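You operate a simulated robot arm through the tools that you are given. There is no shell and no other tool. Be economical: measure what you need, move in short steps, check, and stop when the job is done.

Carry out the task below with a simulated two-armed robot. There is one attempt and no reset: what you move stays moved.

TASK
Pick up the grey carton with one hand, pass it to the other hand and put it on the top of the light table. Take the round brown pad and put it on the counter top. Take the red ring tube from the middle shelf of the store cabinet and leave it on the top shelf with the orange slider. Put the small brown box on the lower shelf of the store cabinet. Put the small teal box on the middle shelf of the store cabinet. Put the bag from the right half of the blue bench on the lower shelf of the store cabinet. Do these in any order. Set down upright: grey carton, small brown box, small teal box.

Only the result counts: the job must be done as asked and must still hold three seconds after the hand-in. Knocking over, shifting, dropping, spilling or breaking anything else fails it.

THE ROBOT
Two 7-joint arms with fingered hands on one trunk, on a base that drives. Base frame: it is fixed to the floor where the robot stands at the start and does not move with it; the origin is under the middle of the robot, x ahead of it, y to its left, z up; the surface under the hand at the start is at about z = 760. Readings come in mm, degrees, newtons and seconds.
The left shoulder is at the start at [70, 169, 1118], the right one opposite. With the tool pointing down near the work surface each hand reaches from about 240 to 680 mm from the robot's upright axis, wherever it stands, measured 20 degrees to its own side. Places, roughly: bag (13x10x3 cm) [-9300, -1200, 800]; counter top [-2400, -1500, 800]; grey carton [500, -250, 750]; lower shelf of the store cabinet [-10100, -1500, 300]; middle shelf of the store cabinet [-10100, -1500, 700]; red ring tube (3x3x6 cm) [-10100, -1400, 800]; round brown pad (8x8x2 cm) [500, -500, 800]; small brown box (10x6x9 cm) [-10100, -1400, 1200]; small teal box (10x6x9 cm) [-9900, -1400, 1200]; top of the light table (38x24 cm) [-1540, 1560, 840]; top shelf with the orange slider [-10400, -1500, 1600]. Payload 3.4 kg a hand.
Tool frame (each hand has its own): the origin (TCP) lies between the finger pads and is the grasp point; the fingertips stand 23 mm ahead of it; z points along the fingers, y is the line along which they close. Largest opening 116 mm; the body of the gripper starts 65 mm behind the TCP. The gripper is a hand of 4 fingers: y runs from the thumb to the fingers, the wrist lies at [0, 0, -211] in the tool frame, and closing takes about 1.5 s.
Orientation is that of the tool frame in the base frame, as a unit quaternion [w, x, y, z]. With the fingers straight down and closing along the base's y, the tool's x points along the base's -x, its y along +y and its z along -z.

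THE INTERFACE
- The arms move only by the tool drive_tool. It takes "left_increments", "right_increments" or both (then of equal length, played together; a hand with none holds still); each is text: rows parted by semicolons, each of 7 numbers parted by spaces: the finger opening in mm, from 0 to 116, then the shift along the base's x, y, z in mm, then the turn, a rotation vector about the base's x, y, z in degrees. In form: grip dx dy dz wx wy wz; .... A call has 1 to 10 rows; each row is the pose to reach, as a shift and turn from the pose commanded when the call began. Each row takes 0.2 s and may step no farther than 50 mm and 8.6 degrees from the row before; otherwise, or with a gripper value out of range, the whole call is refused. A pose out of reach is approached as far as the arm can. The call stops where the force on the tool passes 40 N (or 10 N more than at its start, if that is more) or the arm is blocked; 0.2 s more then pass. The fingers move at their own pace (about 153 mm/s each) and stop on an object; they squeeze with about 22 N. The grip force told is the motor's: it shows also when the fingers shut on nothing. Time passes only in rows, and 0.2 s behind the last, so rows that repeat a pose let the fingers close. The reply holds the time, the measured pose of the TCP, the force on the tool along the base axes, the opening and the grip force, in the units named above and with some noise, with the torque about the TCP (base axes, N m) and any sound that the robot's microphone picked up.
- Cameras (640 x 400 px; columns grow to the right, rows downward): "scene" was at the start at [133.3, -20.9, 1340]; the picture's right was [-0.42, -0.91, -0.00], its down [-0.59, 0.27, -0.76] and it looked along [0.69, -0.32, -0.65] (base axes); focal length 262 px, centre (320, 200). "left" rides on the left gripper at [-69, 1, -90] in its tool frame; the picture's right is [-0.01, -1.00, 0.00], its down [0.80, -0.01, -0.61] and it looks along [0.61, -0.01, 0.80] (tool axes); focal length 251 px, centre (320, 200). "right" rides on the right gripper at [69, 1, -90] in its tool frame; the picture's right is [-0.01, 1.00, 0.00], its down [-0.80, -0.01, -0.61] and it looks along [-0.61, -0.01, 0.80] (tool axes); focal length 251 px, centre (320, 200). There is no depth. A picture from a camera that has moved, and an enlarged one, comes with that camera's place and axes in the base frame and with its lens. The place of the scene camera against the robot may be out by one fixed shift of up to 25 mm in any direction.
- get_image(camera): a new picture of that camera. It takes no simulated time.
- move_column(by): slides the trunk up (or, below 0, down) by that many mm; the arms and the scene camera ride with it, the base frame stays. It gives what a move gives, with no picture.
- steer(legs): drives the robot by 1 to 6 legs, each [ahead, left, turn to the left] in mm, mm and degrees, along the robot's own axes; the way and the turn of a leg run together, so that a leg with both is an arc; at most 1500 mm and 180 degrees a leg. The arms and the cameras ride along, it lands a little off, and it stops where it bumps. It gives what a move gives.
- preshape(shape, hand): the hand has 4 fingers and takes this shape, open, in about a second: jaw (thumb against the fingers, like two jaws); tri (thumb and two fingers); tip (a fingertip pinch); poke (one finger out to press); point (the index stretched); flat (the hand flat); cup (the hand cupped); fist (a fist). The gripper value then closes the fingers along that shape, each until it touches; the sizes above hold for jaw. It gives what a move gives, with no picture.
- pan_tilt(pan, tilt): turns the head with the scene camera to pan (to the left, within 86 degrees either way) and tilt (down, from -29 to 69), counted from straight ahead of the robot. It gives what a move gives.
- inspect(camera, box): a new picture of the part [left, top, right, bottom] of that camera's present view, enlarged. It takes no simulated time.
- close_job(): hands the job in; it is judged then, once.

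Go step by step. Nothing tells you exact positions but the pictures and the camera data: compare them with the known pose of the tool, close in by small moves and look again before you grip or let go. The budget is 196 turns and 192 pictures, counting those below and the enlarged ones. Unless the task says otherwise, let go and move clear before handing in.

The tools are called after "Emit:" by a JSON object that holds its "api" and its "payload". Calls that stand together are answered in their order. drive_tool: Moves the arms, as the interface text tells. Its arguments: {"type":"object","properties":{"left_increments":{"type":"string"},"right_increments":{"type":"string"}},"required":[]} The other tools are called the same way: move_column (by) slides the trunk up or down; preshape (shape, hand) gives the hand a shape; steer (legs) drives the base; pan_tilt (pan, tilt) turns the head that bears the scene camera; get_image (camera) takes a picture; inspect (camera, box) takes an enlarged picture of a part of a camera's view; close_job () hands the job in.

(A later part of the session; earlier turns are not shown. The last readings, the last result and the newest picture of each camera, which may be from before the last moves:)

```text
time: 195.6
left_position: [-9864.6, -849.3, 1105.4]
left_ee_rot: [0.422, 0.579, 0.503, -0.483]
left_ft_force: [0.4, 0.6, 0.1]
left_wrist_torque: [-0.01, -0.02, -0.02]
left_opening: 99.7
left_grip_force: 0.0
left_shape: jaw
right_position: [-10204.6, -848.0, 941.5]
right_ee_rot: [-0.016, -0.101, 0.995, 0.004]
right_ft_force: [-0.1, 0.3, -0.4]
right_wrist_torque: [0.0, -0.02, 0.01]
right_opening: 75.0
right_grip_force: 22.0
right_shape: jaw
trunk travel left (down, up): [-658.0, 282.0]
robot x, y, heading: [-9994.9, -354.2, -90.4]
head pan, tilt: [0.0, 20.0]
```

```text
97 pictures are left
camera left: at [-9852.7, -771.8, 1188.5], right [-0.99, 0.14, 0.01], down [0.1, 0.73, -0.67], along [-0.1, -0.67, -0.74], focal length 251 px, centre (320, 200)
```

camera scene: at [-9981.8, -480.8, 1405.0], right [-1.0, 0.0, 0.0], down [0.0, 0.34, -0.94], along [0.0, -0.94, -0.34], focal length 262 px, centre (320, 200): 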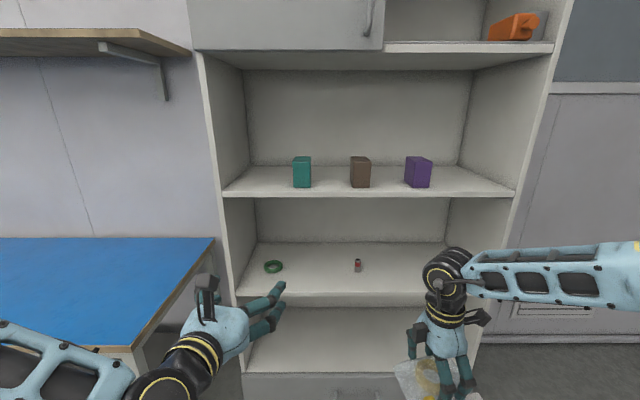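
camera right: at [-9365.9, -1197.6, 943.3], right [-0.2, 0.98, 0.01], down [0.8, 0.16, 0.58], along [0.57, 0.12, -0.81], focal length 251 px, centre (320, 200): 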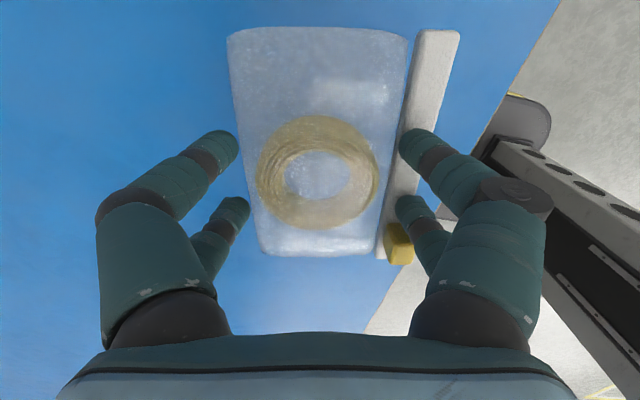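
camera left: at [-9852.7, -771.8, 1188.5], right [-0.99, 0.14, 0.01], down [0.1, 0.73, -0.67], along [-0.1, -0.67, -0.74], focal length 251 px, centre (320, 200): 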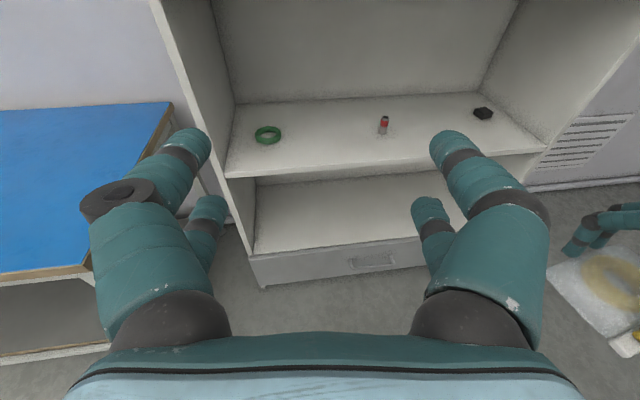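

The trunk takes at most 400 mm per call, so I'll lower it in two steps.

Emit:
{"api": "move_column", "payload": {"by": -400}}

Emit:
{"api": "move_column", "payload": {"by": -180}}

Emit:
{"api": "get_image", "payload": {"camera": "scene"}}

Emit:
{"api": "get_image", "payload": {"camera": "left"}}

```text
time: 199.4
left_position: [-9864.6, -849.5, 705.7]
left_ee_rot: [0.421, 0.579, 0.503, -0.483]
left_ft_force: [-0.2, 0.4, -0.2]
left_wrist_torque: [0.04, -0.01, 0.03]
left_opening: 99.6
left_grip_force: 0.1
left_shape: jaw
right_position: [-10204.8, -849.7, 542.2]
right_ee_rot: [-0.015, -0.102, 0.995, 0.004]
right_ft_force: [0.4, -0.9, 0.3]
right_wrist_torque: [-0.02, -0.01, 0.02]
right_opening: 74.7
right_grip_force: 21.4
right_shape: jaw
trunk travel left (down, up): [-258.0, 682.0]
robot x, y, heading: [-9988.2, -357.2, -90.1]
head pan, tilt: [0.0, 20.0]
```

```text
time: 201.4
left_position: [-9863.9, -849.3, 524.8]
left_ee_rot: [0.422, 0.579, 0.504, -0.483]
left_ft_force: [-0.5, 0.4, 0.4]
left_wrist_torque: [-0.03, 0.0, -0.02]
left_opening: 100.1
left_grip_force: 0.0
left_shape: jaw
right_position: [-10205.1, -848.7, 360.9]
right_ee_rot: [-0.016, -0.101, 0.995, 0.003]
right_ft_force: [-0.2, 0.2, 0.3]
right_wrist_torque: [-0.01, 0.0, -0.01]
right_opening: 74.8
right_grip_force: 21.9
right_shape: jaw
trunk travel left (down, up): [-78.0, 862.0]
robot x, y, heading: [-9989.2, -353.9, -90.3]
head pan, tilt: [0.0, 20.0]
```

```text
96 pictures are left
camera scene: at [-9982.5, -481.6, 824.9], right [-1.0, 0.0, 0.0], down [0.0, 0.34, -0.94], along [0.0, -0.94, -0.34], focal length 262 px, centre (320, 200)
```

scene: 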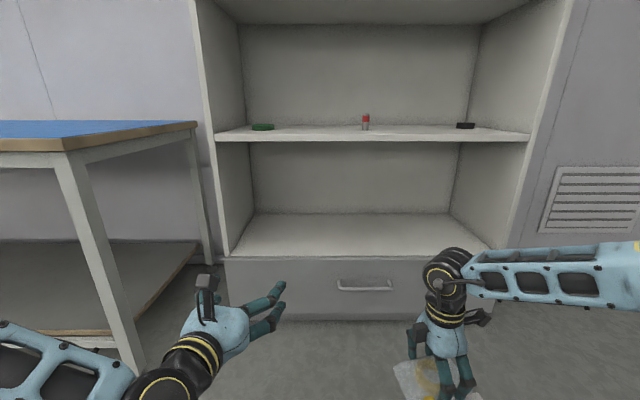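

```text
95 pictures are left
camera left: at [-9853.2, -772.5, 608.3], right [-0.99, 0.14, 0.01], down [0.1, 0.73, -0.67], along [-0.1, -0.67, -0.74], focal length 251 px, centre (320, 200)
```

left: 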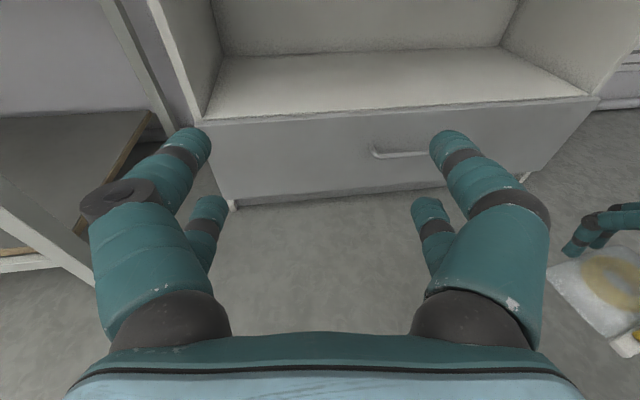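

The lower shelf top is ≈300 and the bag bottom ≈330, which is enough clearance. I'll drive in most of the way and check.

Emit:
{"api": "steer", "payload": {"legs": [[420, 0, 0]]}}

Emit:
{"api": "get_image", "payload": {"camera": "scene"}}

Emit:
{"api": "get_image", "payload": {"camera": "left"}}

Emit:
{"api": "get_image", "payload": {"camera": "right"}}

```text
time: 204.0
left_position: [-9866.8, -1267.5, 523.8]
left_ee_rot: [0.421, 0.58, 0.503, -0.483]
left_ft_force: [-0.5, 0.1, 0.6]
left_wrist_torque: [0.03, 0.03, -0.04]
left_opening: 99.9
left_grip_force: 0.1
left_shape: jaw
right_position: [-10206.7, -1266.2, 362.3]
right_ee_rot: [-0.016, -0.1, 0.995, 0.005]
right_ft_force: [-1.2, 0.2, -0.6]
right_wrist_torque: [-0.01, 0.0, -0.03]
right_opening: 74.6
right_grip_force: 22.4
right_shape: jaw
trunk travel left (down, up): [-78.0, 862.0]
robot x, y, heading: [-9988.2, -773.3, -90.0]
head pan, tilt: [0.0, 20.0]
```

```text
94 pictures are left
camera scene: at [-9984.0, -900.3, 824.8], right [-1.0, 0.0, 0.0], down [0.0, 0.34, -0.94], along [0.0, -0.94, -0.34], focal length 262 px, centre (320, 200)
```

scene: 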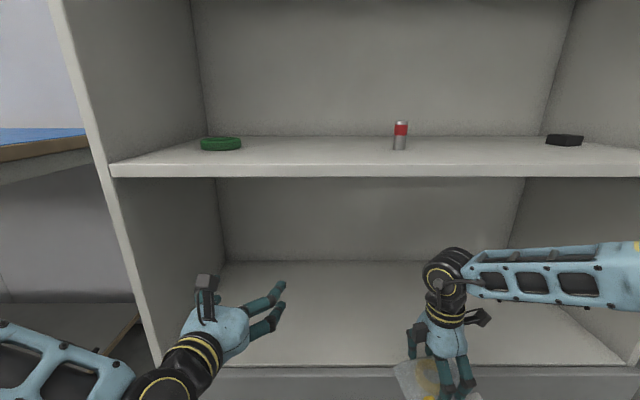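

```text
93 pictures are left
camera left: at [-9855.0, -1191.3, 608.2], right [-0.99, 0.14, 0.01], down [0.1, 0.73, -0.67], along [-0.1, -0.67, -0.74], focal length 251 px, centre (320, 200)
```

left: 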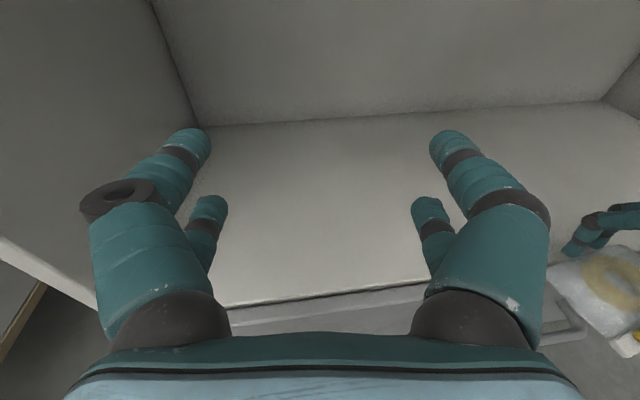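

```text
92 pictures are left
camera right: at [-10271.7, -1280.5, 453.3], right [-0.19, 0.98, 0.01], down [0.8, 0.15, 0.58], along [0.57, 0.12, -0.81], focal length 251 px, centre (320, 200)
```

right: 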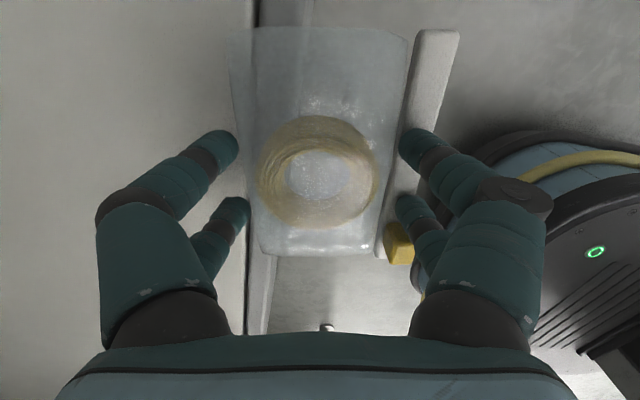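

Clear so far. I'll go another 150 mm in.

Emit:
{"api": "steer", "payload": {"legs": [[150, 0, 0]]}}

Emit:
{"api": "get_image", "payload": {"camera": "right"}}

Emit:
{"api": "get_image", "payload": {"camera": "scene"}}

```text
time: 205.3
left_position: [-9866.4, -1418.1, 525.2]
left_ee_rot: [0.421, 0.58, 0.503, -0.483]
left_ft_force: [-1.4, -1.0, 0.4]
left_wrist_torque: [0.01, 0.01, -0.02]
left_opening: 99.9
left_grip_force: 0.0
left_shape: jaw
right_position: [-10207.6, -1417.7, 360.7]
right_ee_rot: [-0.016, -0.101, 0.995, 0.005]
right_ft_force: [0.3, 0.6, -0.4]
right_wrist_torque: [-0.03, -0.02, -0.02]
right_opening: 74.9
right_grip_force: 21.8
right_shape: jaw
trunk travel left (down, up): [-78.0, 862.0]
robot x, y, heading: [-9987.3, -920.4, -90.1]
head pan, tilt: [0.0, 20.0]
```

```text
91 pictures are left
camera right: at [-10272.1, -1431.0, 453.2], right [-0.19, 0.98, 0.01], down [0.8, 0.15, 0.58], along [0.57, 0.12, -0.81], focal length 251 px, centre (320, 200)
```

right: 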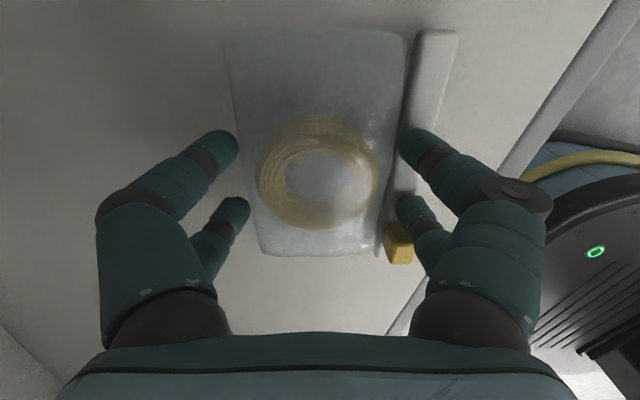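

```text
90 pictures are left
camera scene: at [-9984.5, -1050.8, 824.8], right [-1.0, 0.0, 0.0], down [0.0, 0.34, -0.94], along [0.0, -0.94, -0.34], focal length 262 px, centre (320, 200)
```

scene: 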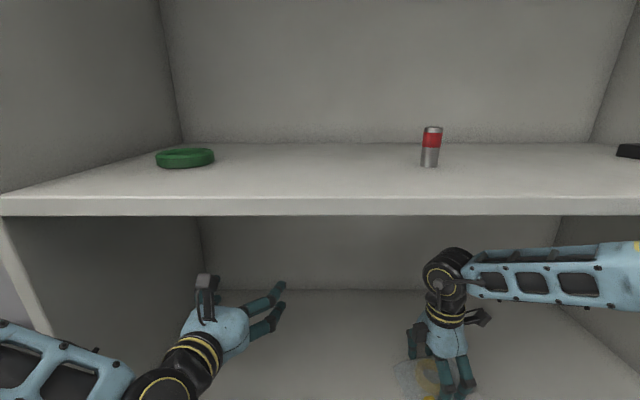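

I'll go 35 mm deeper, then lower to the shelf.

Emit:
{"api": "steer", "payload": {"legs": [[35, 0, 0]]}}

Emit:
{"api": "drive_tool", "payload": {"right_increments": "20 0 0 -10 0 0 0; 20 0 0 -18 0 0 0; 20 0 0 -23 0 0 0; 20 0 0 -27 0 0 0"}}

Emit:
{"api": "get_image", "payload": {"camera": "right"}}

```text
time: 206.2
left_position: [-9866.4, -1453.4, 524.5]
left_ee_rot: [0.421, 0.58, 0.504, -0.483]
left_ft_force: [0.2, 0.1, 0.5]
left_wrist_torque: [-0.03, -0.01, -0.02]
left_opening: 99.9
left_grip_force: 0.0
left_shape: jaw
right_position: [-10208.0, -1452.9, 361.7]
right_ee_rot: [-0.015, -0.1, 0.995, 0.005]
right_ft_force: [-0.6, -0.2, -0.3]
right_wrist_torque: [0.03, 0.02, 0.02]
right_opening: 74.7
right_grip_force: 21.5
right_shape: jaw
trunk travel left (down, up): [-78.0, 862.0]
robot x, y, heading: [-9989.8, -957.5, -90.0]
head pan, tilt: [0.0, 20.0]
```

```text
time: 206.8
left_position: [-9867.0, -1451.9, 526.9]
left_ee_rot: [0.422, 0.578, 0.502, -0.485]
left_ft_force: [0.1, -0.6, -0.4]
left_wrist_torque: [0.01, -0.01, 0.0]
left_opening: 99.7
left_grip_force: 0.0
left_shape: jaw
right_position: [-10207.0, -1454.7, 350.3]
right_ee_rot: [-0.017, -0.1, 0.995, -0.001]
right_ft_force: [-1.8, 2.0, 27.3]
right_wrist_torque: [1.54, 0.58, 0.04]
right_opening: 73.0
right_grip_force: 22.3
right_shape: jaw
trunk travel left (down, up): [-78.0, 862.0]
robot x, y, heading: [-9991.1, -958.9, -90.1]
head pan, tilt: [0.0, 20.0]
stopped in row 3 (right hand): the force on the tool passed its limit at 47 N (the readings are from after the stop); the commanded pose is now the measured one
```

```text
89 pictures are left
camera right: at [-10271.6, -1466.7, 443.2], right [-0.19, 0.98, 0.0], down [0.8, 0.15, 0.58], along [0.57, 0.11, -0.81], focal length 251 px, centre (320, 200)
```

right: 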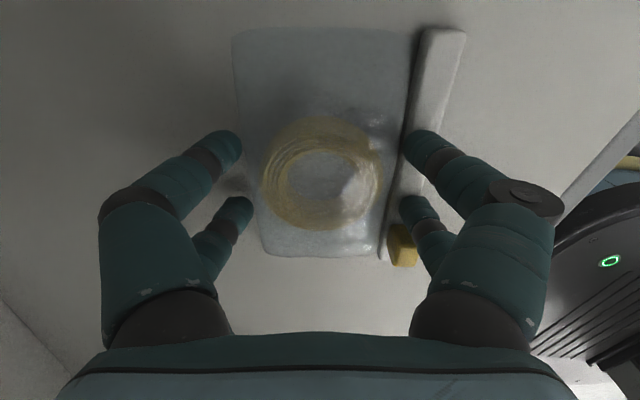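

The bag is on the shelf. I'll release, rise 35 mm and reverse out.

Emit:
{"api": "drive_tool", "payload": {"right_increments": "85 0 0 0 0 0 0; 100 0 0 0 0 0 0; 108 0 0 0 0 0 0; 108 0 0 10 0 0 0; 108 0 0 25 0 0 0; 108 0 0 40 0 0 0"}}

Emit:
{"api": "get_image", "payload": {"camera": "right"}}

Emit:
{"api": "get_image", "payload": {"camera": "scene"}}

```text
time: 207.4
left_position: [-9866.7, -1453.3, 524.2]
left_ee_rot: [0.421, 0.579, 0.503, -0.484]
left_ft_force: [-0.6, 0.5, 0.1]
left_wrist_torque: [0.0, -0.02, 0.0]
left_opening: 100.1
left_grip_force: 0.1
left_shape: jaw
right_position: [-10206.2, -1458.3, 352.2]
right_ee_rot: [-0.015, -0.1, 0.995, -0.005]
right_ft_force: [1.7, -3.9, 15.3]
right_wrist_torque: [0.79, -0.08, -0.12]
right_opening: 98.9
right_grip_force: 0.0
right_shape: jaw
trunk travel left (down, up): [-78.0, 862.0]
robot x, y, heading: [-9990.8, -958.1, -90.1]
head pan, tilt: [0.0, 20.0]
stopped in row 2 (right hand): the force on the tool passed its limit at 42 N (the readings are from after the stop); the commanded pose is now the measured one
```

```text
88 pictures are left
camera right: at [-10271.0, -1469.3, 442.8], right [-0.19, 0.98, -0.01], down [0.8, 0.16, 0.58], along [0.57, 0.11, -0.81], focal length 251 px, centre (320, 200)
```

right: 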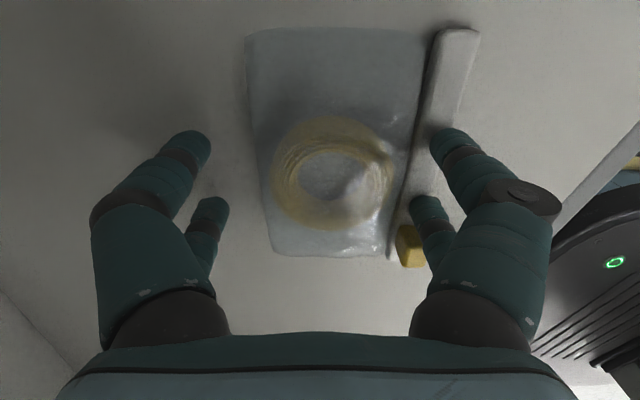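

```text
87 pictures are left
camera scene: at [-9983.9, -1085.2, 824.7], right [-1.0, 0.0, 0.0], down [0.0, 0.34, -0.94], along [0.0, -0.94, -0.34], focal length 262 px, centre (320, 200)
```

scene: 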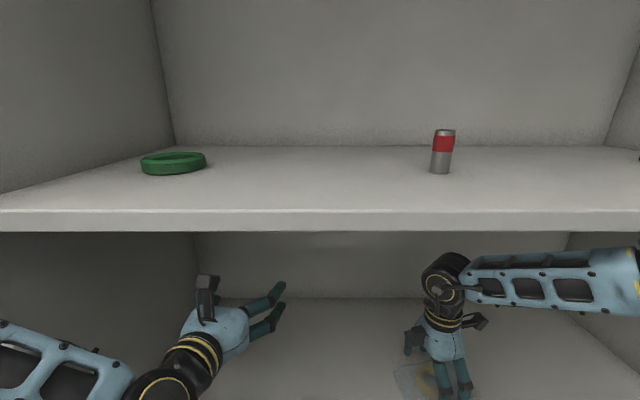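

The fingertips press on the zip strip. I'll rise now with the hand at its present opening.

Emit:
{"api": "drive_tool", "payload": {"right_increments": "99 0 0 6 0 0 0; 100 0 0 14 0 0 0; 108 0 0 26 0 0 0; 108 0 0 40 0 0 0"}}

Emit:
{"api": "get_image", "payload": {"camera": "right"}}

```text
time: 208.4
left_position: [-9867.0, -1455.3, 518.4]
left_ee_rot: [0.421, 0.581, 0.505, -0.48]
left_ft_force: [-0.3, -0.6, 0.8]
left_wrist_torque: [-0.02, 0.0, 0.02]
left_opening: 99.7
left_grip_force: 0.1
left_shape: jaw
right_position: [-10206.7, -1456.6, 379.6]
right_ee_rot: [-0.015, -0.103, 0.995, 0.005]
right_ft_force: [0.2, -0.1, -0.6]
right_wrist_torque: [0.0, -0.01, -0.02]
right_opening: 107.8
right_grip_force: 0.0
right_shape: jaw
trunk travel left (down, up): [-78.0, 862.0]
robot x, y, heading: [-9991.8, -955.9, -89.9]
head pan, tilt: [0.0, 20.0]
```

```text
86 pictures are left
camera right: at [-10271.1, -1469.6, 470.3], right [-0.19, 0.98, 0.01], down [0.8, 0.15, 0.58], along [0.57, 0.12, -0.81], focal length 251 px, centre (320, 200)
```

right: 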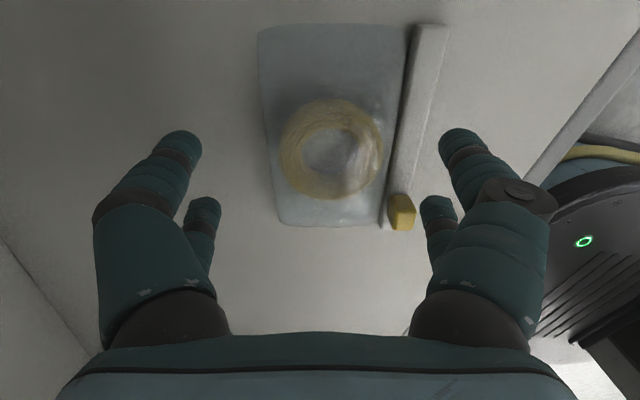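

I'll go up 20 mm more, then reverse out of the cabinet.

Emit:
{"api": "drive_tool", "payload": {"right_increments": "108 0 0 10 0 0 0; 108 0 0 22 0 0 0"}}

Emit:
{"api": "steer", "payload": {"legs": [[-450, 0, 0]]}}

Emit:
{"api": "get_image", "payload": {"camera": "scene"}}

```text
time: 209.2
left_position: [-9866.9, -1456.3, 517.9]
left_ee_rot: [0.421, 0.584, 0.505, -0.476]
left_ft_force: [-0.2, -0.1, -0.1]
left_wrist_torque: [0.01, 0.02, -0.03]
left_opening: 100.0
left_grip_force: 0.1
left_shape: jaw
right_position: [-10204.2, -1445.2, 381.1]
right_ee_rot: [-0.012, -0.108, 0.994, 0.03]
right_ft_force: [0.3, -1.2, -0.5]
right_wrist_torque: [0.03, 0.02, 0.01]
right_opening: 107.8
right_grip_force: 0.0
right_shape: jaw
trunk travel left (down, up): [-78.0, 862.0]
robot x, y, heading: [-9989.1, -952.5, -90.1]
head pan, tilt: [0.0, 20.0]
stopped in row 2 (right hand): the arm was blocked; the commanded pose is now the measured one
```

```text
time: 211.9
left_position: [-9864.6, -1001.8, 523.4]
left_ee_rot: [0.421, 0.58, 0.503, -0.483]
left_ft_force: [0.3, 0.9, -1.2]
left_wrist_torque: [-0.01, -0.01, 0.01]
left_opening: 99.9
left_grip_force: 0.2
left_shape: jaw
right_position: [-10202.3, -995.7, 399.5]
right_ee_rot: [-0.016, -0.103, 0.994, 0.014]
right_ft_force: [-0.9, -0.1, -0.1]
right_wrist_torque: [0.0, -0.02, 0.02]
right_opening: 107.8
right_grip_force: 0.1
right_shape: jaw
trunk travel left (down, up): [-78.0, 862.0]
robot x, y, heading: [-9983.8, -502.2, -90.5]
head pan, tilt: [0.0, 20.0]
```

```text
85 pictures are left
camera scene: at [-9981.2, -633.4, 824.9], right [-1.0, 0.01, 0.0], down [0.0, 0.34, -0.94], along [0.0, -0.94, -0.34], focal length 262 px, centre (320, 200)
```

scene: 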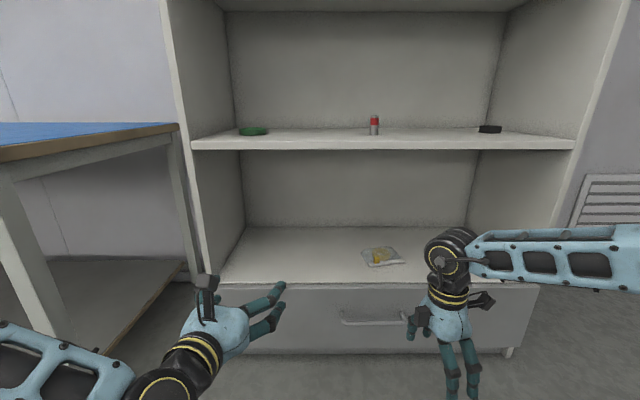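

The bag lies on the lower shelf, and nothing on the middle shelf moved. I'll tuck the right arm back and raise the trunk to work on the boxes with the forward-pointing left hand.

Emit:
{"api": "drive_tool", "payload": {"right_increments": "108 -13 22 0 0 0 -8.5; 108 -26 44 0 0 0 -17; 108 -39 66 0 0 0 -25.5; 108 -52 88 0 0 0 -34; 108 -65 110 0 0 0 -42.5; 108 -78 132 0 0 0 -51; 108 -91 154 0 0 0 -59.5; 108 -104 176 0 0 0 -68; 108 -117 200 0 0 0 -76.5; 108 -130 224 0 0 0 -85"}}

Emit:
{"api": "move_column", "payload": {"by": 400}}

Emit:
{"api": "move_column", "payload": {"by": 245}}

Emit:
{"api": "get_image", "payload": {"camera": "left"}}

Emit:
{"api": "get_image", "payload": {"camera": "scene"}}

```text
time: 214.2
left_position: [-9864.7, -1002.1, 525.1]
left_ee_rot: [0.421, 0.58, 0.503, -0.483]
left_ft_force: [0.3, -0.1, 0.1]
left_wrist_torque: [0.0, 0.04, 0.0]
left_opening: 99.6
left_grip_force: 0.0
left_shape: jaw
right_position: [-10331.9, -770.8, 400.7]
right_ee_rot: [-0.002, 0.596, 0.803, 0.022]
right_ft_force: [-0.7, 0.3, 0.9]
right_wrist_torque: [0.01, -0.01, 0.02]
right_opening: 107.9
right_grip_force: 0.0
right_shape: jaw
trunk travel left (down, up): [-78.0, 862.0]
robot x, y, heading: [-9987.9, -505.4, -90.6]
head pan, tilt: [0.0, 20.0]
```

```text
time: 218.0
left_position: [-9864.2, -1001.5, 923.4]
left_ee_rot: [0.42, 0.58, 0.503, -0.483]
left_ft_force: [-0.4, 0.3, 0.8]
left_wrist_torque: [0.04, 0.03, -0.01]
left_opening: 99.6
left_grip_force: 0.1
left_shape: jaw
right_position: [-10333.6, -772.4, 800.3]
right_ee_rot: [-0.003, 0.595, 0.803, 0.02]
right_ft_force: [-0.6, 0.4, -0.9]
right_wrist_torque: [-0.03, -0.01, 0.0]
right_opening: 108.0
right_grip_force: 0.0
right_shape: jaw
trunk travel left (down, up): [-478.0, 462.0]
robot x, y, heading: [-9986.0, -506.3, -90.6]
head pan, tilt: [0.0, 20.0]
```

```text
time: 220.5
left_position: [-9862.9, -1000.9, 1169.2]
left_ee_rot: [0.42, 0.581, 0.502, -0.484]
left_ft_force: [-0.2, -0.6, -0.6]
left_wrist_torque: [-0.01, 0.02, -0.03]
left_opening: 99.7
left_grip_force: 0.1
left_shape: jaw
right_position: [-10332.6, -772.0, 1044.9]
right_ee_rot: [-0.003, 0.595, 0.803, 0.021]
right_ft_force: [0.5, 0.6, 0.3]
right_wrist_torque: [-0.01, 0.0, 0.03]
right_opening: 107.8
right_grip_force: 0.0
right_shape: jaw
trunk travel left (down, up): [-723.0, 217.0]
robot x, y, heading: [-9986.8, -508.3, -90.1]
head pan, tilt: [0.0, 20.0]
```

```text
84 pictures are left
camera left: at [-9852.7, -924.7, 1253.0], right [-0.99, 0.14, 0.01], down [0.1, 0.73, -0.67], along [-0.1, -0.67, -0.74], focal length 251 px, centre (320, 200)
```

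left: 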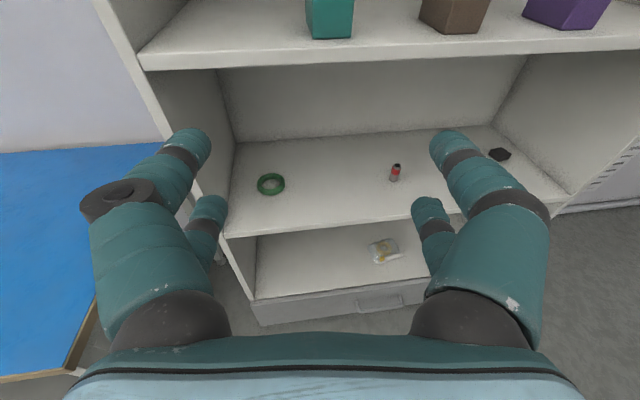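

```text
83 pictures are left
camera scene: at [-9981.2, -633.5, 1469.8], right [-1.0, 0.01, 0.0], down [0.0, 0.34, -0.94], along [0.0, -0.94, -0.34], focal length 262 px, centre (320, 200)
```

scene: 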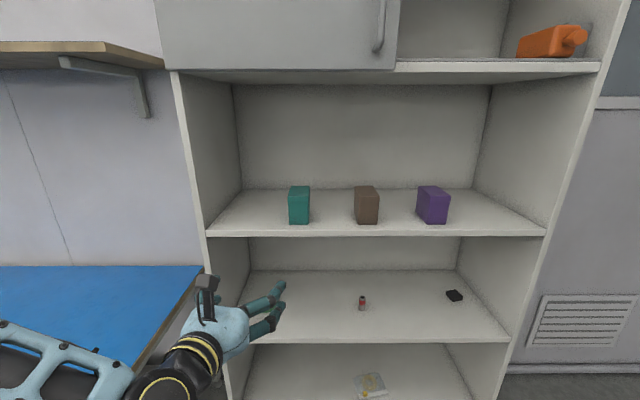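

I'll zoom in on the boxes to see how they are turned and where they stand.

Emit:
{"api": "inspect", "payload": {"camera": "scene", "box": [260, 165, 480, 300]}}

```text
2.91 times, centred on (370, 232) of scene
camera zoom: at [-9981.2, -633.5, 1469.8], right [-1.0, 0.01, 0.0], down [0.0, 0.34, -0.94], along [0.0, -0.94, -0.34], focal length 762 px, centre (174, 106)
```

zoom: 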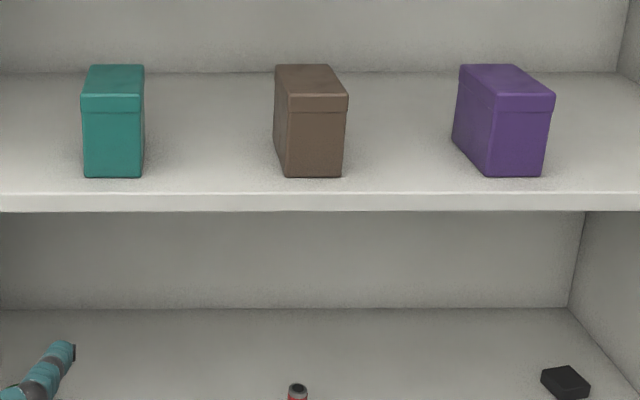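

The boxes are square to the shelf, with front faces ≈35 mm behind the edge. Teal is at about [-9930, -1406]. I'll straighten the left hand and line up with it.

Emit:
{"api": "drive_tool", "payload": {"left_increments": "105 0 0 4 0 0 4; 105 0 0 8 0 0 8.2; 105 0 0 8 0 0 8.2"}}

Emit:
{"api": "steer", "payload": {"legs": [[250, -67, 0]]}}

Emit:
{"api": "get_image", "payload": {"camera": "left"}}

Emit:
{"api": "get_image", "payload": {"camera": "scene"}}

```text
time: 221.3
left_position: [-9864.1, -1000.2, 1178.8]
left_ee_rot: [0.454, 0.543, 0.543, -0.452]
left_ft_force: [-0.1, 0.1, 0.3]
left_wrist_torque: [-0.01, -0.01, 0.01]
left_opening: 104.9
left_grip_force: 0.0
left_shape: jaw
right_position: [-10333.1, -770.9, 1045.7]
right_ee_rot: [-0.003, 0.596, 0.803, 0.022]
right_ft_force: [-0.5, -0.1, -0.6]
right_wrist_torque: [0.01, 0.0, 0.0]
right_opening: 107.6
right_grip_force: 0.2
right_shape: jaw
trunk travel left (down, up): [-723.0, 217.0]
robot x, y, heading: [-9989.3, -506.0, -90.1]
head pan, tilt: [0.0, 20.0]
```

```text
time: 223.2
left_position: [-9932.3, -1251.9, 1178.1]
left_ee_rot: [0.454, 0.542, 0.543, -0.453]
left_ft_force: [0.5, -0.2, -0.5]
left_wrist_torque: [-0.01, -0.02, -0.01]
left_opening: 104.8
left_grip_force: 0.0
left_shape: jaw
right_position: [-10400.0, -1022.1, 1045.2]
right_ee_rot: [-0.003, 0.596, 0.802, 0.021]
right_ft_force: [-0.7, -0.2, 0.3]
right_wrist_torque: [0.03, 0.01, 0.01]
right_opening: 107.8
right_grip_force: 0.1
right_shape: jaw
trunk travel left (down, up): [-723.0, 217.0]
robot x, y, heading: [-10054.9, -757.8, -90.5]
head pan, tilt: [0.0, 20.0]
```

```text
81 pictures are left
camera left: at [-9931.4, -1173.8, 1261.7], right [-1.0, 0.0, 0.01], down [-0.01, 0.74, -0.67], along [0.0, -0.67, -0.74], focal length 251 px, centre (320, 200)
```

left: 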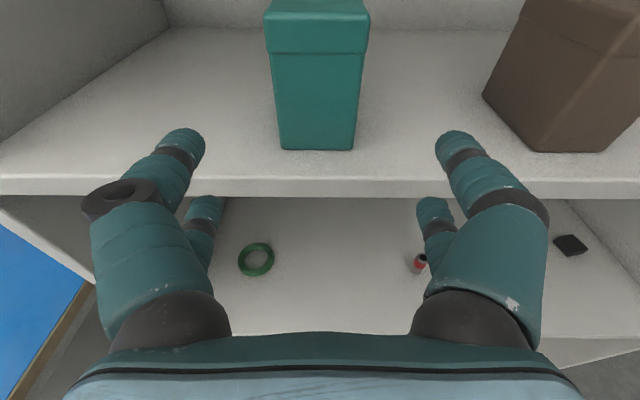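

```text
80 pictures are left
camera scene: at [-10048.6, -883.1, 1470.0], right [-1.0, 0.01, 0.0], down [0.0, 0.34, -0.94], along [-0.01, -0.94, -0.34], focal length 262 px, centre (320, 200)
```

scene: 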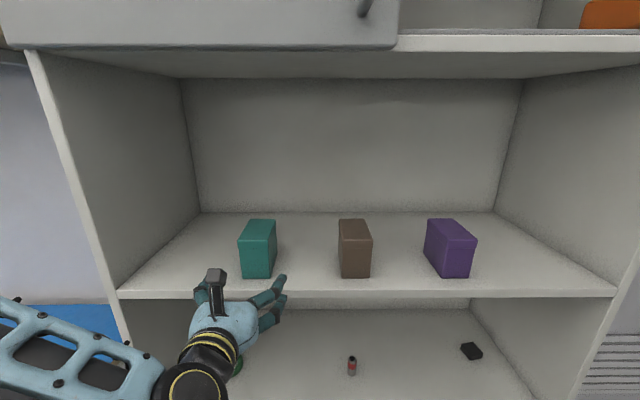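

The hand is centred on the teal box, with the shelf top ≈1133. I'll advance 140 mm so the fingers straddle it.

Emit:
{"api": "steer", "payload": {"legs": [[140, 0, 0]]}}

Emit:
{"api": "get_image", "payload": {"camera": "left"}}

Emit:
{"api": "get_image", "payload": {"camera": "scene"}}

```text
time: 224.5
left_position: [-9933.7, -1392.4, 1178.7]
left_ee_rot: [0.454, 0.543, 0.542, -0.453]
left_ft_force: [-0.1, 0.5, -0.8]
left_wrist_torque: [0.01, 0.02, 0.01]
left_opening: 104.7
left_grip_force: 0.1
left_shape: jaw
right_position: [-10402.3, -1160.5, 1044.9]
right_ee_rot: [-0.003, 0.596, 0.803, 0.02]
right_ft_force: [0.4, 0.2, -1.1]
right_wrist_torque: [-0.01, -0.02, -0.01]
right_opening: 107.7
right_grip_force: 0.0
right_shape: jaw
trunk travel left (down, up): [-723.0, 217.0]
robot x, y, heading: [-10054.8, -897.3, -90.2]
head pan, tilt: [0.0, 20.0]
```

```text
79 pictures are left
camera left: at [-9933.3, -1314.0, 1261.9], right [-1.0, 0.0, 0.01], down [-0.01, 0.74, -0.67], along [0.0, -0.67, -0.74], focal length 251 px, centre (320, 200)
```

left: 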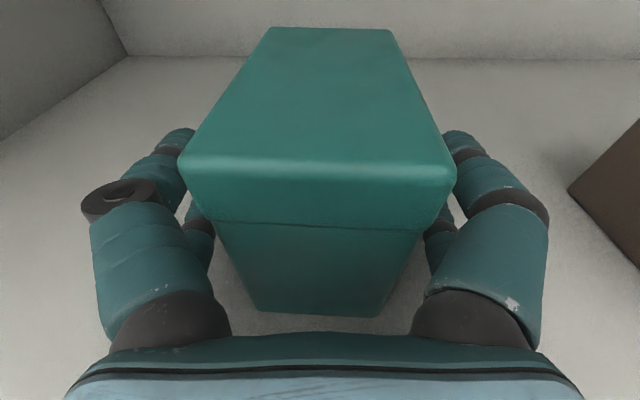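

```text
78 pictures are left
camera scene: at [-10050.2, -1023.1, 1470.1], right [-1.0, 0.01, 0.0], down [0.0, 0.34, -0.94], along [-0.01, -0.94, -0.34], focal length 262 px, centre (320, 200)
```

scene: 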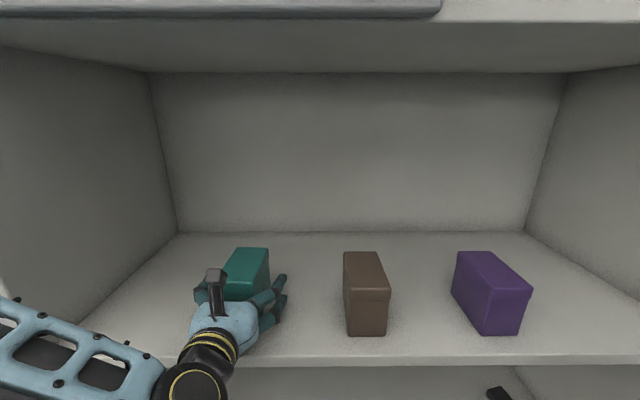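

The fingers straddle the box. I'll close.

Emit:
{"api": "drive_tool", "payload": {"left_increments": "90 0 0 -3 0 0 0; 75 0 0 -3 0 0 0; 60 0 0 -3 0 0 0; 45 0 0 -3 0 0 0; 40 0 0 -3 0 0 0; 40 0 0 -3 0 0 0; 40 0 0 -3 0 0 0"}}

Emit:
{"api": "drive_tool", "payload": {"left_increments": "40 0 0 5 0 0 0; 40 0 0 15 0 0 0; 40 0 0 30 0 0 0; 40 0 0 40 0 0 0"}}

Emit:
{"api": "get_image", "payload": {"camera": "left"}}

Emit:
{"api": "get_image", "payload": {"camera": "scene"}}

```text
time: 226.1
left_position: [-9935.3, -1392.9, 1173.6]
left_ee_rot: [0.454, 0.543, 0.543, -0.452]
left_ft_force: [-0.4, 0.2, 0.3]
left_wrist_torque: [-0.01, 0.01, 0.03]
left_opening: 51.9
left_grip_force: 22.1
left_shape: jaw
right_position: [-10402.6, -1163.6, 1044.2]
right_ee_rot: [-0.003, 0.597, 0.802, 0.021]
right_ft_force: [0.9, 0.6, 0.9]
right_wrist_torque: [-0.01, 0.0, -0.01]
right_opening: 108.0
right_grip_force: 0.0
right_shape: jaw
trunk travel left (down, up): [-723.0, 217.0]
robot x, y, heading: [-10057.1, -896.5, -90.6]
head pan, tilt: [0.0, 20.0]
```

```text
time: 227.1
left_position: [-9935.1, -1393.9, 1215.2]
left_ee_rot: [0.453, 0.544, 0.542, -0.453]
left_ft_force: [0.4, 0.1, -2.1]
left_wrist_torque: [0.0, -0.01, -0.02]
left_opening: 51.9
left_grip_force: 22.3
left_shape: jaw
right_position: [-10400.9, -1162.7, 1045.7]
right_ee_rot: [-0.002, 0.596, 0.803, 0.021]
right_ft_force: [0.0, -0.2, -0.9]
right_wrist_torque: [0.0, -0.01, -0.02]
right_opening: 107.7
right_grip_force: 0.2
right_shape: jaw
trunk travel left (down, up): [-723.0, 217.0]
robot x, y, heading: [-10056.7, -894.7, -90.6]
head pan, tilt: [0.0, 20.0]
```

```text
77 pictures are left
camera left: at [-9932.8, -1316.3, 1298.0], right [-1.0, 0.0, 0.01], down [-0.01, 0.74, -0.67], along [0.0, -0.67, -0.74], focal length 251 px, centre (320, 200)
```

left: 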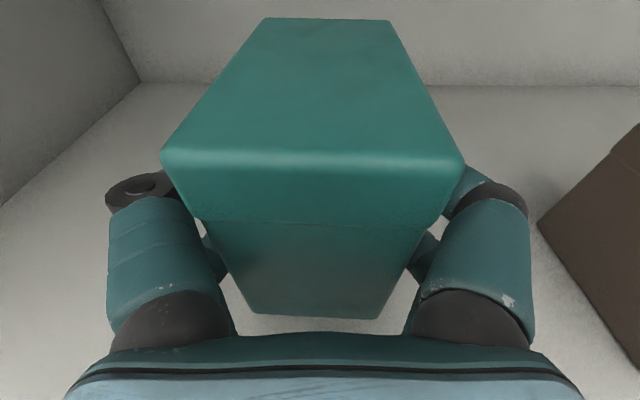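

```text
76 pictures are left
camera scene: at [-10049.9, -1025.5, 1469.8], right [-1.0, 0.01, 0.0], down [0.0, 0.34, -0.94], along [-0.01, -0.94, -0.34], focal length 262 px, centre (320, 200)
```

scene: 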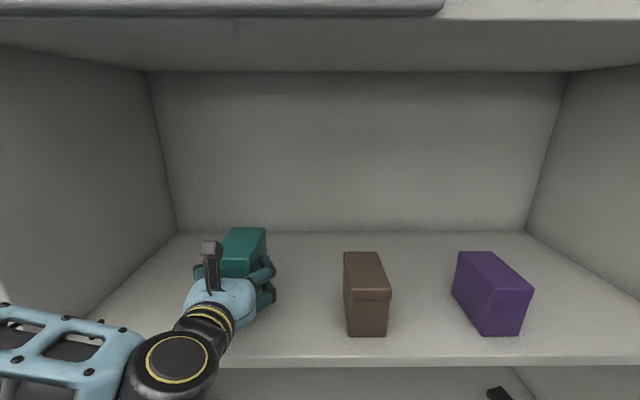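

The teal box is held. I'll back out, lower the trunk 400 mm and check the middle shelf.

Emit:
{"api": "steer", "payload": {"legs": [[-250, 0, 0.5]]}}

Emit:
{"api": "move_column", "payload": {"by": -400}}

Emit:
{"api": "get_image", "payload": {"camera": "left"}}

Emit:
{"api": "get_image", "payload": {"camera": "scene"}}

```text
time: 228.9
left_position: [-9928.4, -1143.2, 1214.4]
left_ee_rot: [0.455, 0.542, 0.545, -0.451]
left_ft_force: [-0.6, -0.8, -1.6]
left_wrist_torque: [-0.01, -0.02, 0.0]
left_opening: 51.7
left_grip_force: 21.7
left_shape: jaw
right_position: [-10399.1, -917.7, 1045.1]
right_ee_rot: [-0.003, 0.592, 0.805, 0.021]
right_ft_force: [-0.5, 0.3, -0.6]
right_wrist_torque: [0.01, -0.01, -0.01]
right_opening: 108.0
right_grip_force: 0.0
right_shape: jaw
trunk travel left (down, up): [-723.0, 217.0]
robot x, y, heading: [-10055.7, -647.6, -89.6]
head pan, tilt: [0.0, 20.0]
```

```text
time: 232.8
left_position: [-9927.6, -1141.1, 816.1]
left_ee_rot: [0.456, 0.541, 0.545, -0.45]
left_ft_force: [-0.3, -0.5, -1.7]
left_wrist_torque: [0.04, -0.04, -0.03]
left_opening: 51.6
left_grip_force: 21.4
left_shape: jaw
right_position: [-10398.7, -915.0, 645.8]
right_ee_rot: [-0.003, 0.593, 0.805, 0.021]
right_ft_force: [0.0, -0.2, -0.8]
right_wrist_torque: [-0.02, 0.0, -0.01]
right_opening: 107.9
right_grip_force: 0.0
right_shape: jaw
trunk travel left (down, up): [-323.0, 617.0]
robot x, y, heading: [-10058.4, -647.7, -89.5]
head pan, tilt: [0.0, 20.0]
```

```text
75 pictures are left
camera left: at [-9928.3, -1063.9, 898.0], right [-1.0, -0.01, 0.01], down [-0.01, 0.74, -0.67], along [0.0, -0.67, -0.74], focal length 251 px, centre (320, 200)
```

left: 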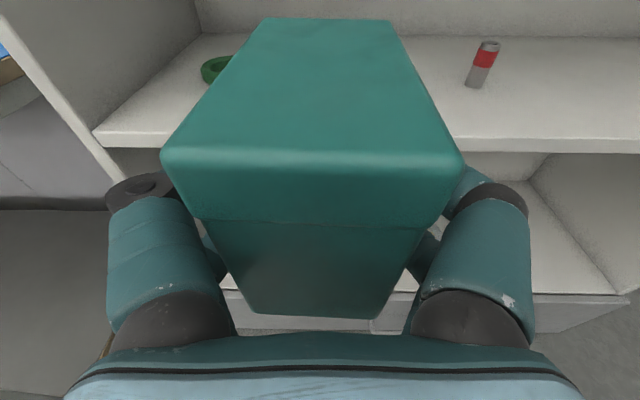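

```text
74 pictures are left
camera scene: at [-10048.0, -774.4, 1069.9], right [-1.0, 0.0, 0.0], down [0.0, 0.34, -0.94], along [0.0, -0.94, -0.34], focal length 262 px, centre (320, 200)
```

scene: 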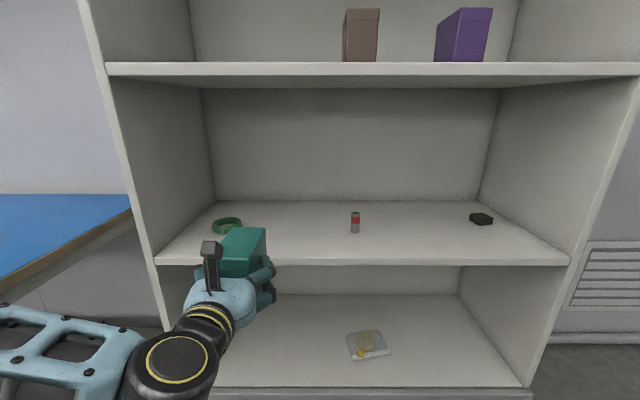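

The middle shelf top is at ≈730, with the green ring and tube well to the sides. I'll drive in 250 mm.

Emit:
{"api": "steer", "payload": {"legs": [[255, 0, -0.5]]}}

Emit:
{"api": "drive_tool", "payload": {"left_increments": "40 0 0 -10 0 0 0; 40 0 0 -20 0 0 0; 40 0 0 -28 0 0 0"}}

Emit:
{"api": "get_image", "payload": {"camera": "scene"}}

Emit:
{"api": "get_image", "payload": {"camera": "left"}}

```text
time: 234.6
left_position: [-9934.0, -1398.4, 814.2]
left_ee_rot: [0.453, 0.544, 0.542, -0.452]
left_ft_force: [0.1, -0.2, -1.5]
left_wrist_torque: [0.01, 0.0, 0.03]
left_opening: 52.1
left_grip_force: 21.6
left_shape: jaw
right_position: [-10402.2, -1165.3, 642.8]
right_ee_rot: [-0.003, 0.597, 0.802, 0.021]
right_ft_force: [-0.4, -0.3, -0.6]
right_wrist_torque: [-0.03, -0.02, -0.02]
right_opening: 108.0
right_grip_force: 0.1
right_shape: jaw
trunk travel left (down, up): [-323.0, 617.0]
robot x, y, heading: [-10056.1, -901.4, -90.5]
head pan, tilt: [0.0, 20.0]
```

```text
time: 235.4
left_position: [-9935.1, -1397.1, 787.9]
left_ee_rot: [0.454, 0.543, 0.542, -0.453]
left_ft_force: [-0.4, -0.3, -1.4]
left_wrist_torque: [-0.01, -0.03, -0.01]
left_opening: 51.7
left_grip_force: 22.3
left_shape: jaw
right_position: [-10403.5, -1165.9, 644.7]
right_ee_rot: [-0.003, 0.597, 0.802, 0.021]
right_ft_force: [0.3, 0.2, 0.0]
right_wrist_torque: [0.0, -0.01, -0.01]
right_opening: 107.9
right_grip_force: 0.1
right_shape: jaw
trunk travel left (down, up): [-323.0, 617.0]
robot x, y, heading: [-10058.6, -898.9, -90.4]
head pan, tilt: [0.0, 20.0]
```

```text
73 pictures are left
camera scene: at [-10050.5, -1028.2, 1069.8], right [-1.0, 0.01, 0.0], down [0.0, 0.34, -0.94], along [-0.01, -0.94, -0.34], focal length 262 px, centre (320, 200)
```

scene: 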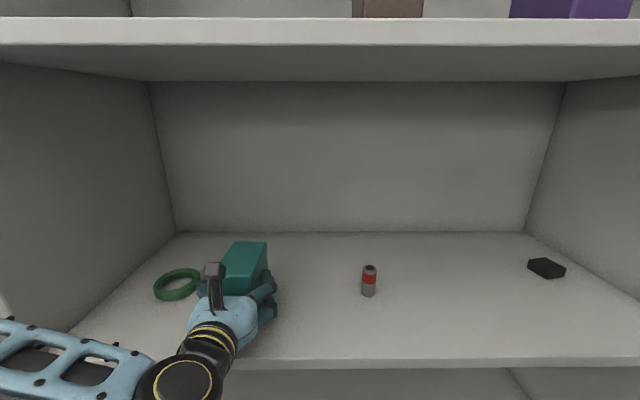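

```text
72 pictures are left
camera left: at [-9934.1, -1319.0, 869.8], right [-1.0, 0.0, 0.01], down [0.0, 0.74, -0.67], along [-0.01, -0.67, -0.74], focal length 251 px, centre (320, 200)
```

left: 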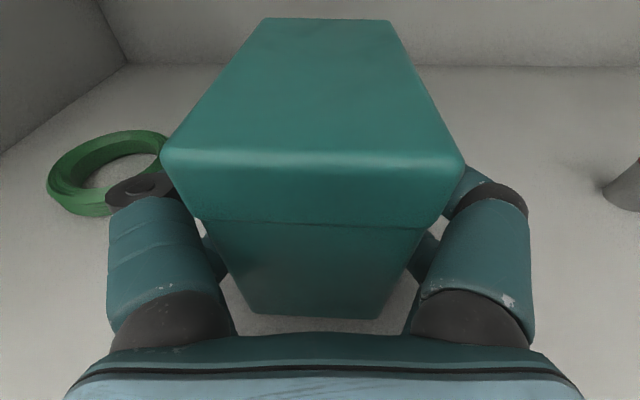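

Clear all round. I'll lower gently to contact.

Emit:
{"api": "drive_tool", "payload": {"left_increments": "40 0 0 -8 0 0 0; 40 0 0 -12 0 0 0; 40 0 0 -15 0 0 0; 40 0 0 -18 0 0 0"}}

```text
time: 236.4
left_position: [-9934.4, -1395.7, 773.5]
left_ee_rot: [0.456, 0.541, 0.54, -0.456]
left_ft_force: [2.1, -9.0, 30.7]
left_wrist_torque: [-0.37, -0.14, -0.05]
left_opening: 51.8
left_grip_force: 21.9
left_shape: jaw
right_position: [-10403.6, -1164.3, 645.3]
right_ee_rot: [-0.002, 0.597, 0.802, 0.021]
right_ft_force: [0.3, 0.7, 0.0]
right_wrist_torque: [-0.01, -0.02, 0.0]
right_opening: 108.0
right_grip_force: 0.0
right_shape: jaw
trunk travel left (down, up): [-323.0, 617.0]
robot x, y, heading: [-10056.6, -899.6, -90.7]
head pan, tilt: [0.0, 20.0]
```

It's in contact. I'll ease off 3 mm, release and reverse out.

Emit:
{"api": "drive_tool", "payload": {"left_increments": "40 0 0 3 0 0 0; 60 0 0 3 0 0 0; 75 0 0 3 0 0 0; 80 0 0 3 0 0 0; 80 0 0 3 0 0 0"}}

Emit:
{"api": "steer", "payload": {"legs": [[-200, 0, 0]]}}

Emit:
{"api": "get_image", "payload": {"camera": "left"}}

Emit:
{"api": "get_image", "payload": {"camera": "scene"}}

```text
time: 237.6
left_position: [-9935.2, -1397.7, 769.9]
left_ee_rot: [0.453, 0.545, 0.542, -0.453]
left_ft_force: [0.0, 0.6, -1.0]
left_wrist_torque: [0.01, -0.02, 0.03]
left_opening: 79.3
left_grip_force: 0.0
left_shape: jaw
right_position: [-10402.5, -1163.6, 644.4]
right_ee_rot: [-0.002, 0.596, 0.802, 0.022]
right_ft_force: [-0.7, -0.6, 0.0]
right_wrist_torque: [0.02, 0.02, 0.04]
right_opening: 108.2
right_grip_force: 0.1
right_shape: jaw
trunk travel left (down, up): [-323.0, 617.0]
robot x, y, heading: [-10052.8, -898.6, -90.4]
head pan, tilt: [0.0, 20.0]
```

```text
time: 239.2
left_position: [-9932.7, -1195.5, 771.0]
left_ee_rot: [0.453, 0.544, 0.542, -0.453]
left_ft_force: [0.0, 0.7, 0.0]
left_wrist_torque: [-0.01, -0.03, 0.02]
left_opening: 79.6
left_grip_force: 0.0
left_shape: jaw
right_position: [-10400.2, -963.8, 644.1]
right_ee_rot: [-0.002, 0.596, 0.803, 0.021]
right_ft_force: [-1.1, -0.2, 0.3]
right_wrist_torque: [0.04, 0.01, -0.02]
right_opening: 107.8
right_grip_force: 0.1
right_shape: jaw
trunk travel left (down, up): [-323.0, 617.0]
robot x, y, heading: [-10054.6, -698.0, -90.7]
head pan, tilt: [0.0, 20.0]
```

```text
71 pictures are left
camera left: at [-9931.3, -1116.7, 855.3], right [-1.0, 0.0, 0.01], down [-0.01, 0.74, -0.67], along [0.0, -0.67, -0.74], focal length 251 px, centre (320, 200)
```

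left: 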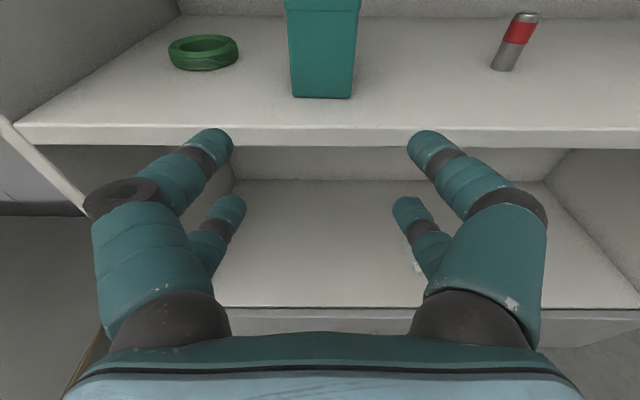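

```text
70 pictures are left
camera scene: at [-10048.6, -825.9, 1070.0], right [-1.0, 0.01, 0.0], down [0.0, 0.34, -0.94], along [-0.01, -0.94, -0.34], focal length 262 px, centre (320, 200)
```

scene: 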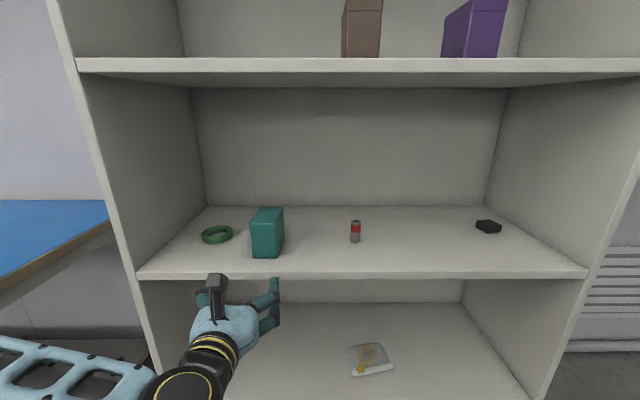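

The teal box stands upright on the middle shelf. Next is the red ring tube near [-10168, -1460]: I'll strafe right to line up the left hand.

Emit:
{"api": "steer", "payload": {"legs": [[0, -236, 0.4]]}}

Emit:
{"api": "get_image", "payload": {"camera": "left"}}

```text
time: 241.0
left_position: [-10166.3, -1193.4, 771.1]
left_ee_rot: [0.456, 0.541, 0.545, -0.45]
left_ft_force: [-0.9, 0.0, 0.0]
left_wrist_torque: [-0.01, -0.02, -0.01]
left_opening: 79.8
left_grip_force: 0.0
left_shape: jaw
right_position: [-10636.2, -967.4, 644.4]
right_ee_rot: [-0.002, 0.593, 0.805, 0.021]
right_ft_force: [-0.5, 0.3, 0.3]
right_wrist_torque: [0.03, -0.01, 0.04]
right_opening: 108.2
right_grip_force: 0.1
right_shape: jaw
trunk travel left (down, up): [-323.0, 617.0]
robot x, y, heading: [-10291.2, -697.1, -90.0]
head pan, tilt: [0.0, 20.0]
```

```text
69 pictures are left
camera left: at [-10166.3, -1115.9, 855.0], right [-1.0, -0.01, 0.01], down [-0.01, 0.74, -0.67], along [0.0, -0.67, -0.74], focal length 251 px, centre (320, 200)
```

left: 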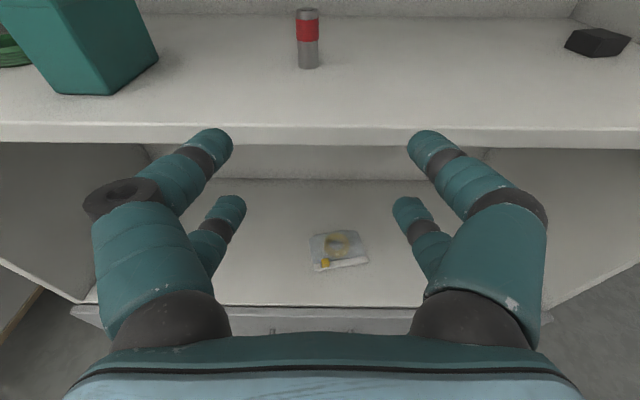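

The tube is at x≈-10151. I'll advance 190 mm with a 15 mm left shift and recheck.

Emit:
{"api": "steer", "payload": {"legs": [[190, 15, 0]]}}

Emit:
{"api": "get_image", "payload": {"camera": "left"}}

```text
time: 242.6
left_position: [-10150.7, -1385.9, 770.0]
left_ee_rot: [0.455, 0.541, 0.545, -0.45]
left_ft_force: [0.7, -0.8, -0.3]
left_wrist_torque: [0.02, 0.01, 0.02]
left_opening: 79.6
left_grip_force: 0.0
left_shape: jaw
right_position: [-10620.4, -1157.6, 645.0]
right_ee_rot: [-0.003, 0.593, 0.805, 0.022]
right_ft_force: [-0.1, 0.4, 0.0]
right_wrist_torque: [0.03, -0.02, 0.05]
right_opening: 108.0
right_grip_force: 0.0
right_shape: jaw
trunk travel left (down, up): [-323.0, 617.0]
robot x, y, heading: [-10278.1, -890.9, -90.0]
head pan, tilt: [0.0, 20.0]
```

```text
68 pictures are left
camera left: at [-10150.7, -1307.4, 854.5], right [-1.0, -0.01, 0.01], down [-0.01, 0.74, -0.67], along [0.0, -0.67, -0.74], focal length 251 px, centre (320, 200)
```

left: 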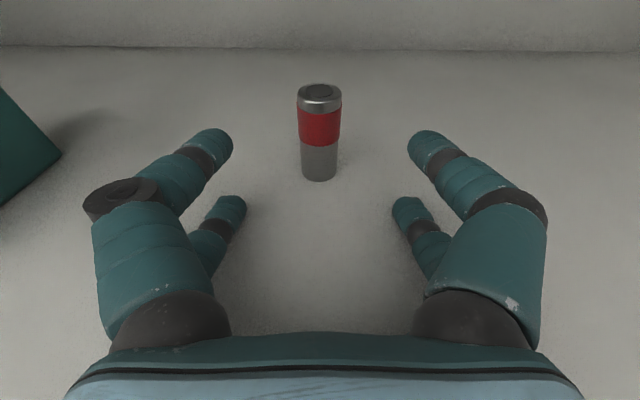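

It's centred. I'll advance 64 mm and close on the tube.

Emit:
{"api": "steer", "payload": {"legs": [[64, 0, 0]]}}

Emit:
{"api": "get_image", "payload": {"camera": "left"}}

```text
time: 243.5
left_position: [-10149.9, -1448.5, 771.5]
left_ee_rot: [0.455, 0.541, 0.545, -0.45]
left_ft_force: [0.2, -0.2, -0.6]
left_wrist_torque: [0.0, 0.01, 0.03]
left_opening: 79.5
left_grip_force: 0.1
left_shape: jaw
right_position: [-10620.5, -1221.1, 645.1]
right_ee_rot: [-0.003, 0.594, 0.805, 0.022]
right_ft_force: [0.4, -0.7, -0.5]
right_wrist_torque: [0.01, 0.04, -0.04]
right_opening: 107.6
right_grip_force: 0.0
right_shape: jaw
trunk travel left (down, up): [-323.0, 617.0]
robot x, y, heading: [-10274.7, -953.4, -90.0]
head pan, tilt: [0.0, 20.0]
```

```text
67 pictures are left
camera left: at [-10150.3, -1371.4, 854.4], right [-1.0, -0.01, 0.01], down [-0.01, 0.74, -0.67], along [0.0, -0.67, -0.74], focal length 251 px, centre (320, 200)
```

left: 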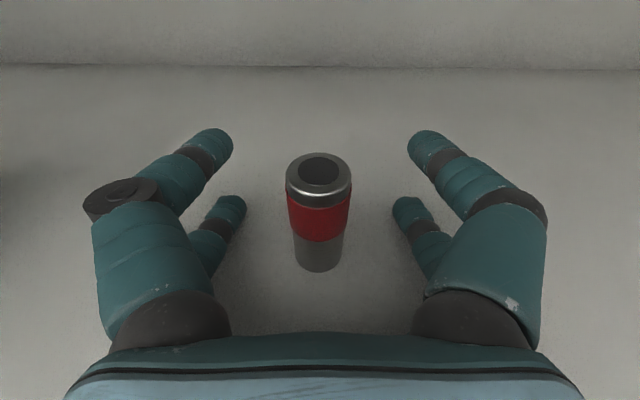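

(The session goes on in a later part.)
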